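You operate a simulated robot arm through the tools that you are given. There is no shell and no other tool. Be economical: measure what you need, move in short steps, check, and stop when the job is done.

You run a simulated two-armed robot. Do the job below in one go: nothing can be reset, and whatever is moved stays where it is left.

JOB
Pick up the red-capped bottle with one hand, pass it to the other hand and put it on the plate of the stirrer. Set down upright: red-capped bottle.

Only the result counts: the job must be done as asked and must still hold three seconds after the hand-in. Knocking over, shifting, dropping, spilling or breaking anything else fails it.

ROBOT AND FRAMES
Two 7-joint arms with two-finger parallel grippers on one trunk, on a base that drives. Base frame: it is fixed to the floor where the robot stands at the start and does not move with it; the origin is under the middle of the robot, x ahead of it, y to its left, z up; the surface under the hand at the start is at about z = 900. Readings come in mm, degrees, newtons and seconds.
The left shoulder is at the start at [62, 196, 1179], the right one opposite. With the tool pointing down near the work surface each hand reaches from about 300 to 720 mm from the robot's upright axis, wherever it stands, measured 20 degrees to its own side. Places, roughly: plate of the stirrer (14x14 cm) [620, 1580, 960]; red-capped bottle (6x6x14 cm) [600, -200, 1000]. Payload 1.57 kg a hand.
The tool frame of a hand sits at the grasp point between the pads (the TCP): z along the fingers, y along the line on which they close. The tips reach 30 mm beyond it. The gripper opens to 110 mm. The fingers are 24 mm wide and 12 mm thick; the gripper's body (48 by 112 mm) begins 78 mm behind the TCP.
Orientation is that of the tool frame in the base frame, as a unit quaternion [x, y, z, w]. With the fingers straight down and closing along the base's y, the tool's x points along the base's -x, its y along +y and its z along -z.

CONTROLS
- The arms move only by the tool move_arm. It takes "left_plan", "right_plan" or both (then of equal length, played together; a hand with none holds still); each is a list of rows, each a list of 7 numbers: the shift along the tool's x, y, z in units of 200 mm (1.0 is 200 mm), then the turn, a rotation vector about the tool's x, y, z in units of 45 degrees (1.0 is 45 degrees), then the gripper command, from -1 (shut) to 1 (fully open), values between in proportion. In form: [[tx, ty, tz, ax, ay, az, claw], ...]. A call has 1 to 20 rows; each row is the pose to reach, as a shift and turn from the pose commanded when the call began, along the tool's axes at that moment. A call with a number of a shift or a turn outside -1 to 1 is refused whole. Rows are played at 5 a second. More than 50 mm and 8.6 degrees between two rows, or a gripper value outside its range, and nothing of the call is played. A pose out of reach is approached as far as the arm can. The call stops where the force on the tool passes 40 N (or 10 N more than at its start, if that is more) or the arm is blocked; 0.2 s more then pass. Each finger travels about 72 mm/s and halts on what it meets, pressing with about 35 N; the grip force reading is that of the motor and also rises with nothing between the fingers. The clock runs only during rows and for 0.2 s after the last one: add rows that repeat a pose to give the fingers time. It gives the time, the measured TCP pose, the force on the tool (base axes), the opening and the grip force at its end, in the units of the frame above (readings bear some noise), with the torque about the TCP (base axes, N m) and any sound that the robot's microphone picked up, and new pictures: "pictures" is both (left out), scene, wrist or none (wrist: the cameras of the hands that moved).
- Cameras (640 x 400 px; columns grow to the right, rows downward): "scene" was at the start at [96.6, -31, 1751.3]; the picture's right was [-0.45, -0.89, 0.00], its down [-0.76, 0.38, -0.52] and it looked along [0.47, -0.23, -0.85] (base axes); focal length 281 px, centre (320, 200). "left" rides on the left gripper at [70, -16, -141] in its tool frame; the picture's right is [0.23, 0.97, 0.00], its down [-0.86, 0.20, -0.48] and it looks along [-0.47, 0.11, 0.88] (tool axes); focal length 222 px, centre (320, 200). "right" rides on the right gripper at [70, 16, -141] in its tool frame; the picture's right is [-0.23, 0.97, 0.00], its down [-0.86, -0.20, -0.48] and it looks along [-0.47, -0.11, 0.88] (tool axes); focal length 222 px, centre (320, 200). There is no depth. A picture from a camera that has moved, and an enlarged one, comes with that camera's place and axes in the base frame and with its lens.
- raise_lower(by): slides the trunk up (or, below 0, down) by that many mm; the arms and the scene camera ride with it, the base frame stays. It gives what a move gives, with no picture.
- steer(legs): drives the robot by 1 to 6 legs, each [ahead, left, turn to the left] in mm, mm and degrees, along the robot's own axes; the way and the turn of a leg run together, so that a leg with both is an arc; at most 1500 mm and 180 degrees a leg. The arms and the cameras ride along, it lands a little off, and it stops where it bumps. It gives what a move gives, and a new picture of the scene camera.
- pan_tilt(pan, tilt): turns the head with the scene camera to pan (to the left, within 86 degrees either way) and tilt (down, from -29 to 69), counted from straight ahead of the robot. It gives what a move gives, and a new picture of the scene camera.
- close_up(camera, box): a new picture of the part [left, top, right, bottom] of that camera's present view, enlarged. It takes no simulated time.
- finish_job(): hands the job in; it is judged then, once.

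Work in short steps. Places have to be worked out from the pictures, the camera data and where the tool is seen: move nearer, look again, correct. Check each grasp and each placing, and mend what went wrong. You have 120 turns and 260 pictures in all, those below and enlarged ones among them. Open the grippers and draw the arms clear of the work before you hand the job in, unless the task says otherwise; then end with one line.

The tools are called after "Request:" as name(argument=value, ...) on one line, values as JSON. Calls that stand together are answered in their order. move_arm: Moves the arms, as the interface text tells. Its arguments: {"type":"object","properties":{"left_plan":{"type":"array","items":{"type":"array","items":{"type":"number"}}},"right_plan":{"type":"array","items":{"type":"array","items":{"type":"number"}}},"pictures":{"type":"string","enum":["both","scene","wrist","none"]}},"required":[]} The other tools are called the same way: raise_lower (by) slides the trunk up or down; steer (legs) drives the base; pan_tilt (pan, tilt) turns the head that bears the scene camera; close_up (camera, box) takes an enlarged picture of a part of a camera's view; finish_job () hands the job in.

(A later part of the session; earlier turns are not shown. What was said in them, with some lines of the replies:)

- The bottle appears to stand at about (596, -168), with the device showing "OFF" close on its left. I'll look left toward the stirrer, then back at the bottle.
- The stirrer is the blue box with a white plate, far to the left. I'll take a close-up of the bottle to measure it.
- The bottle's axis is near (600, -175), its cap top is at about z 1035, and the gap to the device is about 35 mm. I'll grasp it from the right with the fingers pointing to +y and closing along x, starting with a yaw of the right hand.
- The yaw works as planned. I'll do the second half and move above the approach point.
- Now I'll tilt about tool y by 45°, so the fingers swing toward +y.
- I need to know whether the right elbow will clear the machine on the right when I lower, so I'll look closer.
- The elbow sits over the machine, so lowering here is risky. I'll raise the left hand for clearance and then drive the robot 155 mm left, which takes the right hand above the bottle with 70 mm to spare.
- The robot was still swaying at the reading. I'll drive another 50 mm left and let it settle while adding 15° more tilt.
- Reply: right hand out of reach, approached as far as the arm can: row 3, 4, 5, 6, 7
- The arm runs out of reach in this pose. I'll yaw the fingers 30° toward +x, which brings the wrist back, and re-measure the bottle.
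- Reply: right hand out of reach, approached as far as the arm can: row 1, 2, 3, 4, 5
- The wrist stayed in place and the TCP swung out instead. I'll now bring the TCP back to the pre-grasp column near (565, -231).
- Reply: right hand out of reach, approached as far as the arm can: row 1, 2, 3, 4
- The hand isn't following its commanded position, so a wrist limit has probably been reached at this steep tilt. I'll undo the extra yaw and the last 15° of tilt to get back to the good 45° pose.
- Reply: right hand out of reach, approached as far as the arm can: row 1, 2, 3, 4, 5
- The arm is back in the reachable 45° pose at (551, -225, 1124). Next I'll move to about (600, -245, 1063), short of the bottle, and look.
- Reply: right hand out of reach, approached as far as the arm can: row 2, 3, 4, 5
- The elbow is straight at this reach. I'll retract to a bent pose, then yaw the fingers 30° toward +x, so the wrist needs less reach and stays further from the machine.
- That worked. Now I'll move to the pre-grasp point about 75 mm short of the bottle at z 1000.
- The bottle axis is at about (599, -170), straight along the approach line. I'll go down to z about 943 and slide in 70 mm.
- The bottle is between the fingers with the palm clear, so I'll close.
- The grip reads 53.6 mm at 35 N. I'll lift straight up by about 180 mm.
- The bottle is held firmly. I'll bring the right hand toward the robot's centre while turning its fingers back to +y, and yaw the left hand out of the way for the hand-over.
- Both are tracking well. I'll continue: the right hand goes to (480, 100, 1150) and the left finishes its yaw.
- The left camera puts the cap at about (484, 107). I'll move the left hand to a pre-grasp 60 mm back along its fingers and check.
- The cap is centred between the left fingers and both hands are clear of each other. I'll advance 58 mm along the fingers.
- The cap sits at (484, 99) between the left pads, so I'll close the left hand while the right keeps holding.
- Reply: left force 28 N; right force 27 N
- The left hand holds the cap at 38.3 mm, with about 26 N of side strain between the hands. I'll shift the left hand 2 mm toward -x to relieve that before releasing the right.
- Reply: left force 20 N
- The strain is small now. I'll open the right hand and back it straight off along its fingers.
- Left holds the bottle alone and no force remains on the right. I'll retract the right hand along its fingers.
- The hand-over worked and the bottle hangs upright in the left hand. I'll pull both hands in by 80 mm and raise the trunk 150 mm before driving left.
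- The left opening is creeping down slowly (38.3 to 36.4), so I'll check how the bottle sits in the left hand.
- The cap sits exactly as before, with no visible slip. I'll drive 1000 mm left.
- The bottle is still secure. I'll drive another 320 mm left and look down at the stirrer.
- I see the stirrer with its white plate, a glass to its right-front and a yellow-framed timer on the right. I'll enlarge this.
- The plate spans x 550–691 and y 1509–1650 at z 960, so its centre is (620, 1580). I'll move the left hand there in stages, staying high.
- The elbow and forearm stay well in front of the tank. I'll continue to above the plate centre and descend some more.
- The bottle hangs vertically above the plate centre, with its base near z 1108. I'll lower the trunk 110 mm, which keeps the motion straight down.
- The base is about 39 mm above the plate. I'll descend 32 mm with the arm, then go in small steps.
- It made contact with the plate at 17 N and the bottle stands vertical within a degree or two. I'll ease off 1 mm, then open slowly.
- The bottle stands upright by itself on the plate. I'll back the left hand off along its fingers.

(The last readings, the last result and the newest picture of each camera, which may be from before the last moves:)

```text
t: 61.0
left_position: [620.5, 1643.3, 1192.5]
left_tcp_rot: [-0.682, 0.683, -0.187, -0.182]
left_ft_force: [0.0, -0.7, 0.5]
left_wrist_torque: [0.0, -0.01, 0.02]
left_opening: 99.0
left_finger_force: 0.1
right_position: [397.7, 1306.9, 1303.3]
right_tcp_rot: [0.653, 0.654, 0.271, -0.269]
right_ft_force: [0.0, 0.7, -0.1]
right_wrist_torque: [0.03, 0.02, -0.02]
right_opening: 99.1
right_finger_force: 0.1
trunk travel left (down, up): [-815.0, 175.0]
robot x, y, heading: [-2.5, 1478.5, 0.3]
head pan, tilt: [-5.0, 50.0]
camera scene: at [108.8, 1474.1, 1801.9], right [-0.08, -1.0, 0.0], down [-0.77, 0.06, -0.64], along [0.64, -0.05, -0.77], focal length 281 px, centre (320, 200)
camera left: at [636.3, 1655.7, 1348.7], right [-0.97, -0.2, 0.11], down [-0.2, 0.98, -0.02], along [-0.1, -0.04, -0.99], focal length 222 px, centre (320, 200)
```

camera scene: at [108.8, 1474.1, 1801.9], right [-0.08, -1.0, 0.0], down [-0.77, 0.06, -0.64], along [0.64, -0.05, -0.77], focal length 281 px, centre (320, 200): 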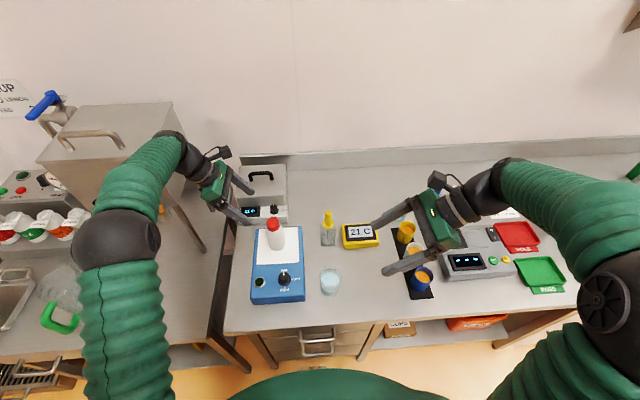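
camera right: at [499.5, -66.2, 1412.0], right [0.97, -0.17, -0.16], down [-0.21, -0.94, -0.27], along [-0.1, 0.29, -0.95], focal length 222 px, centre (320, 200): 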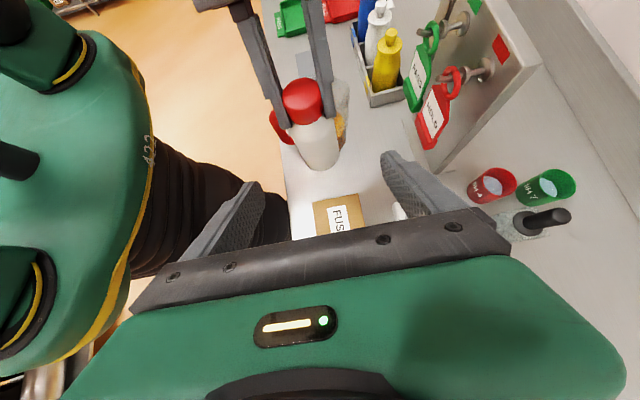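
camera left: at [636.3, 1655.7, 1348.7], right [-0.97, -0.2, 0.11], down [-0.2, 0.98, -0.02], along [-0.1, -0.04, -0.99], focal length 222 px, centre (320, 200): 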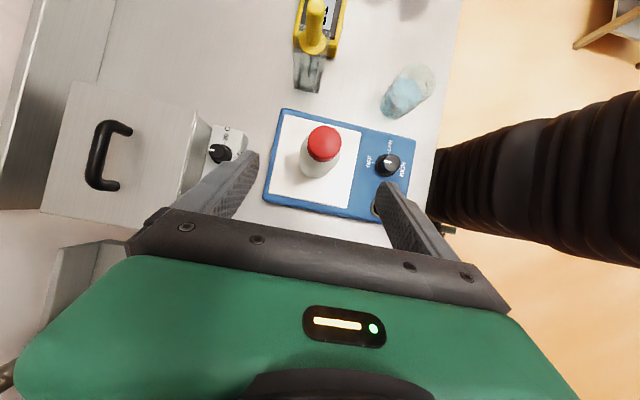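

The bottle stands on the plate. I'll draw the left hand up and back toward the robot, clear of the work.

Request:
move_arm(left_plan=[[0.075, 0, -0.13, 0, 0, 0, 0.8], [0.15, 0, -0.26, 0, 0, 0, 0.8], [0.15, 0.2, -0.26, 0, 0, 0, 0.8], [0.15, 0.4, -0.26, 0, 0, 0, 0.8], [0.15, 0.6, -0.26, 0, 0, 0, 0.8], [0.15, 0.75, -0.26, 0, 0, 0, 0.8], [0.15, 0.75, -0.26, 0, 0, 0, 0.8]], pictures="scene")

Request:
close_up(camera="scene", box=[200, 180, 360, 280])

```text
t: 62.6
left_position: [468.8, 1643.9, 1251.0]
left_tcp_rot: [-0.681, 0.684, -0.186, -0.183]
left_ft_force: [-0.7, 0.3, 0.4]
left_wrist_torque: [-0.02, 0.01, -0.01]
left_opening: 99.0
left_finger_force: 0.0
right_position: [396.9, 1308.4, 1303.0]
right_tcp_rot: [0.653, 0.654, 0.271, -0.27]
right_ft_force: [-0.1, -0.8, 0.0]
right_wrist_torque: [0.0, 0.0, 0.01]
right_opening: 98.9
right_finger_force: 0.1
trunk travel left (down, up): [-815.0, 175.0]
robot x, y, heading: [-3.7, 1474.3, 0.6]
head pan, tilt: [-5.0, 50.0]
camera scene: at [107.8, 1473.7, 1801.9], right [-0.08, -1.0, 0.0], down [-0.77, 0.06, -0.64], along [0.64, -0.05, -0.77], focal length 281 px, centre (320, 200)
```

scene: 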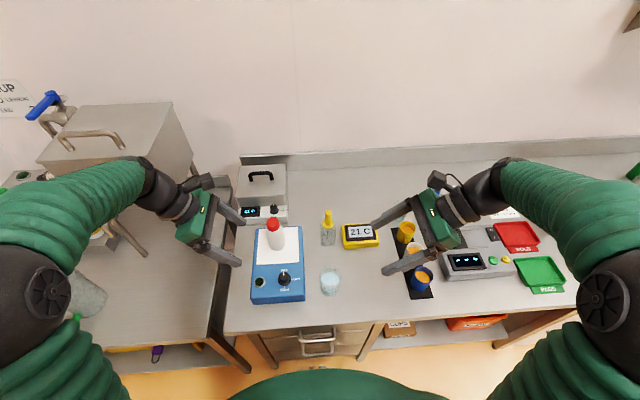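

```text
4.00 times, centred on (280, 230) of scene
camera zoom: at [107.8, 1473.7, 1801.9], right [-0.08, -1.0, 0.0], down [-0.77, 0.06, -0.64], along [0.64, -0.05, -0.77], focal length 1125 px, centre (480, 80)
```

zoom: 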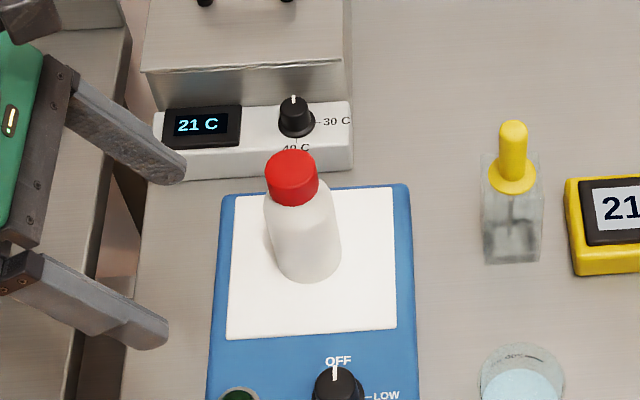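

The bottle stands upright on the stirrer plate, both grippers are open and clear, and nothing else has moved. I'm handing the job in.

Request:
finish_job()

```text
The job is handed in.
```

The red-capped bottle was picked up with the right hand, passed to the left, and now stands upright near the middle of the stirrer plate; both hands are open and clear of the work.
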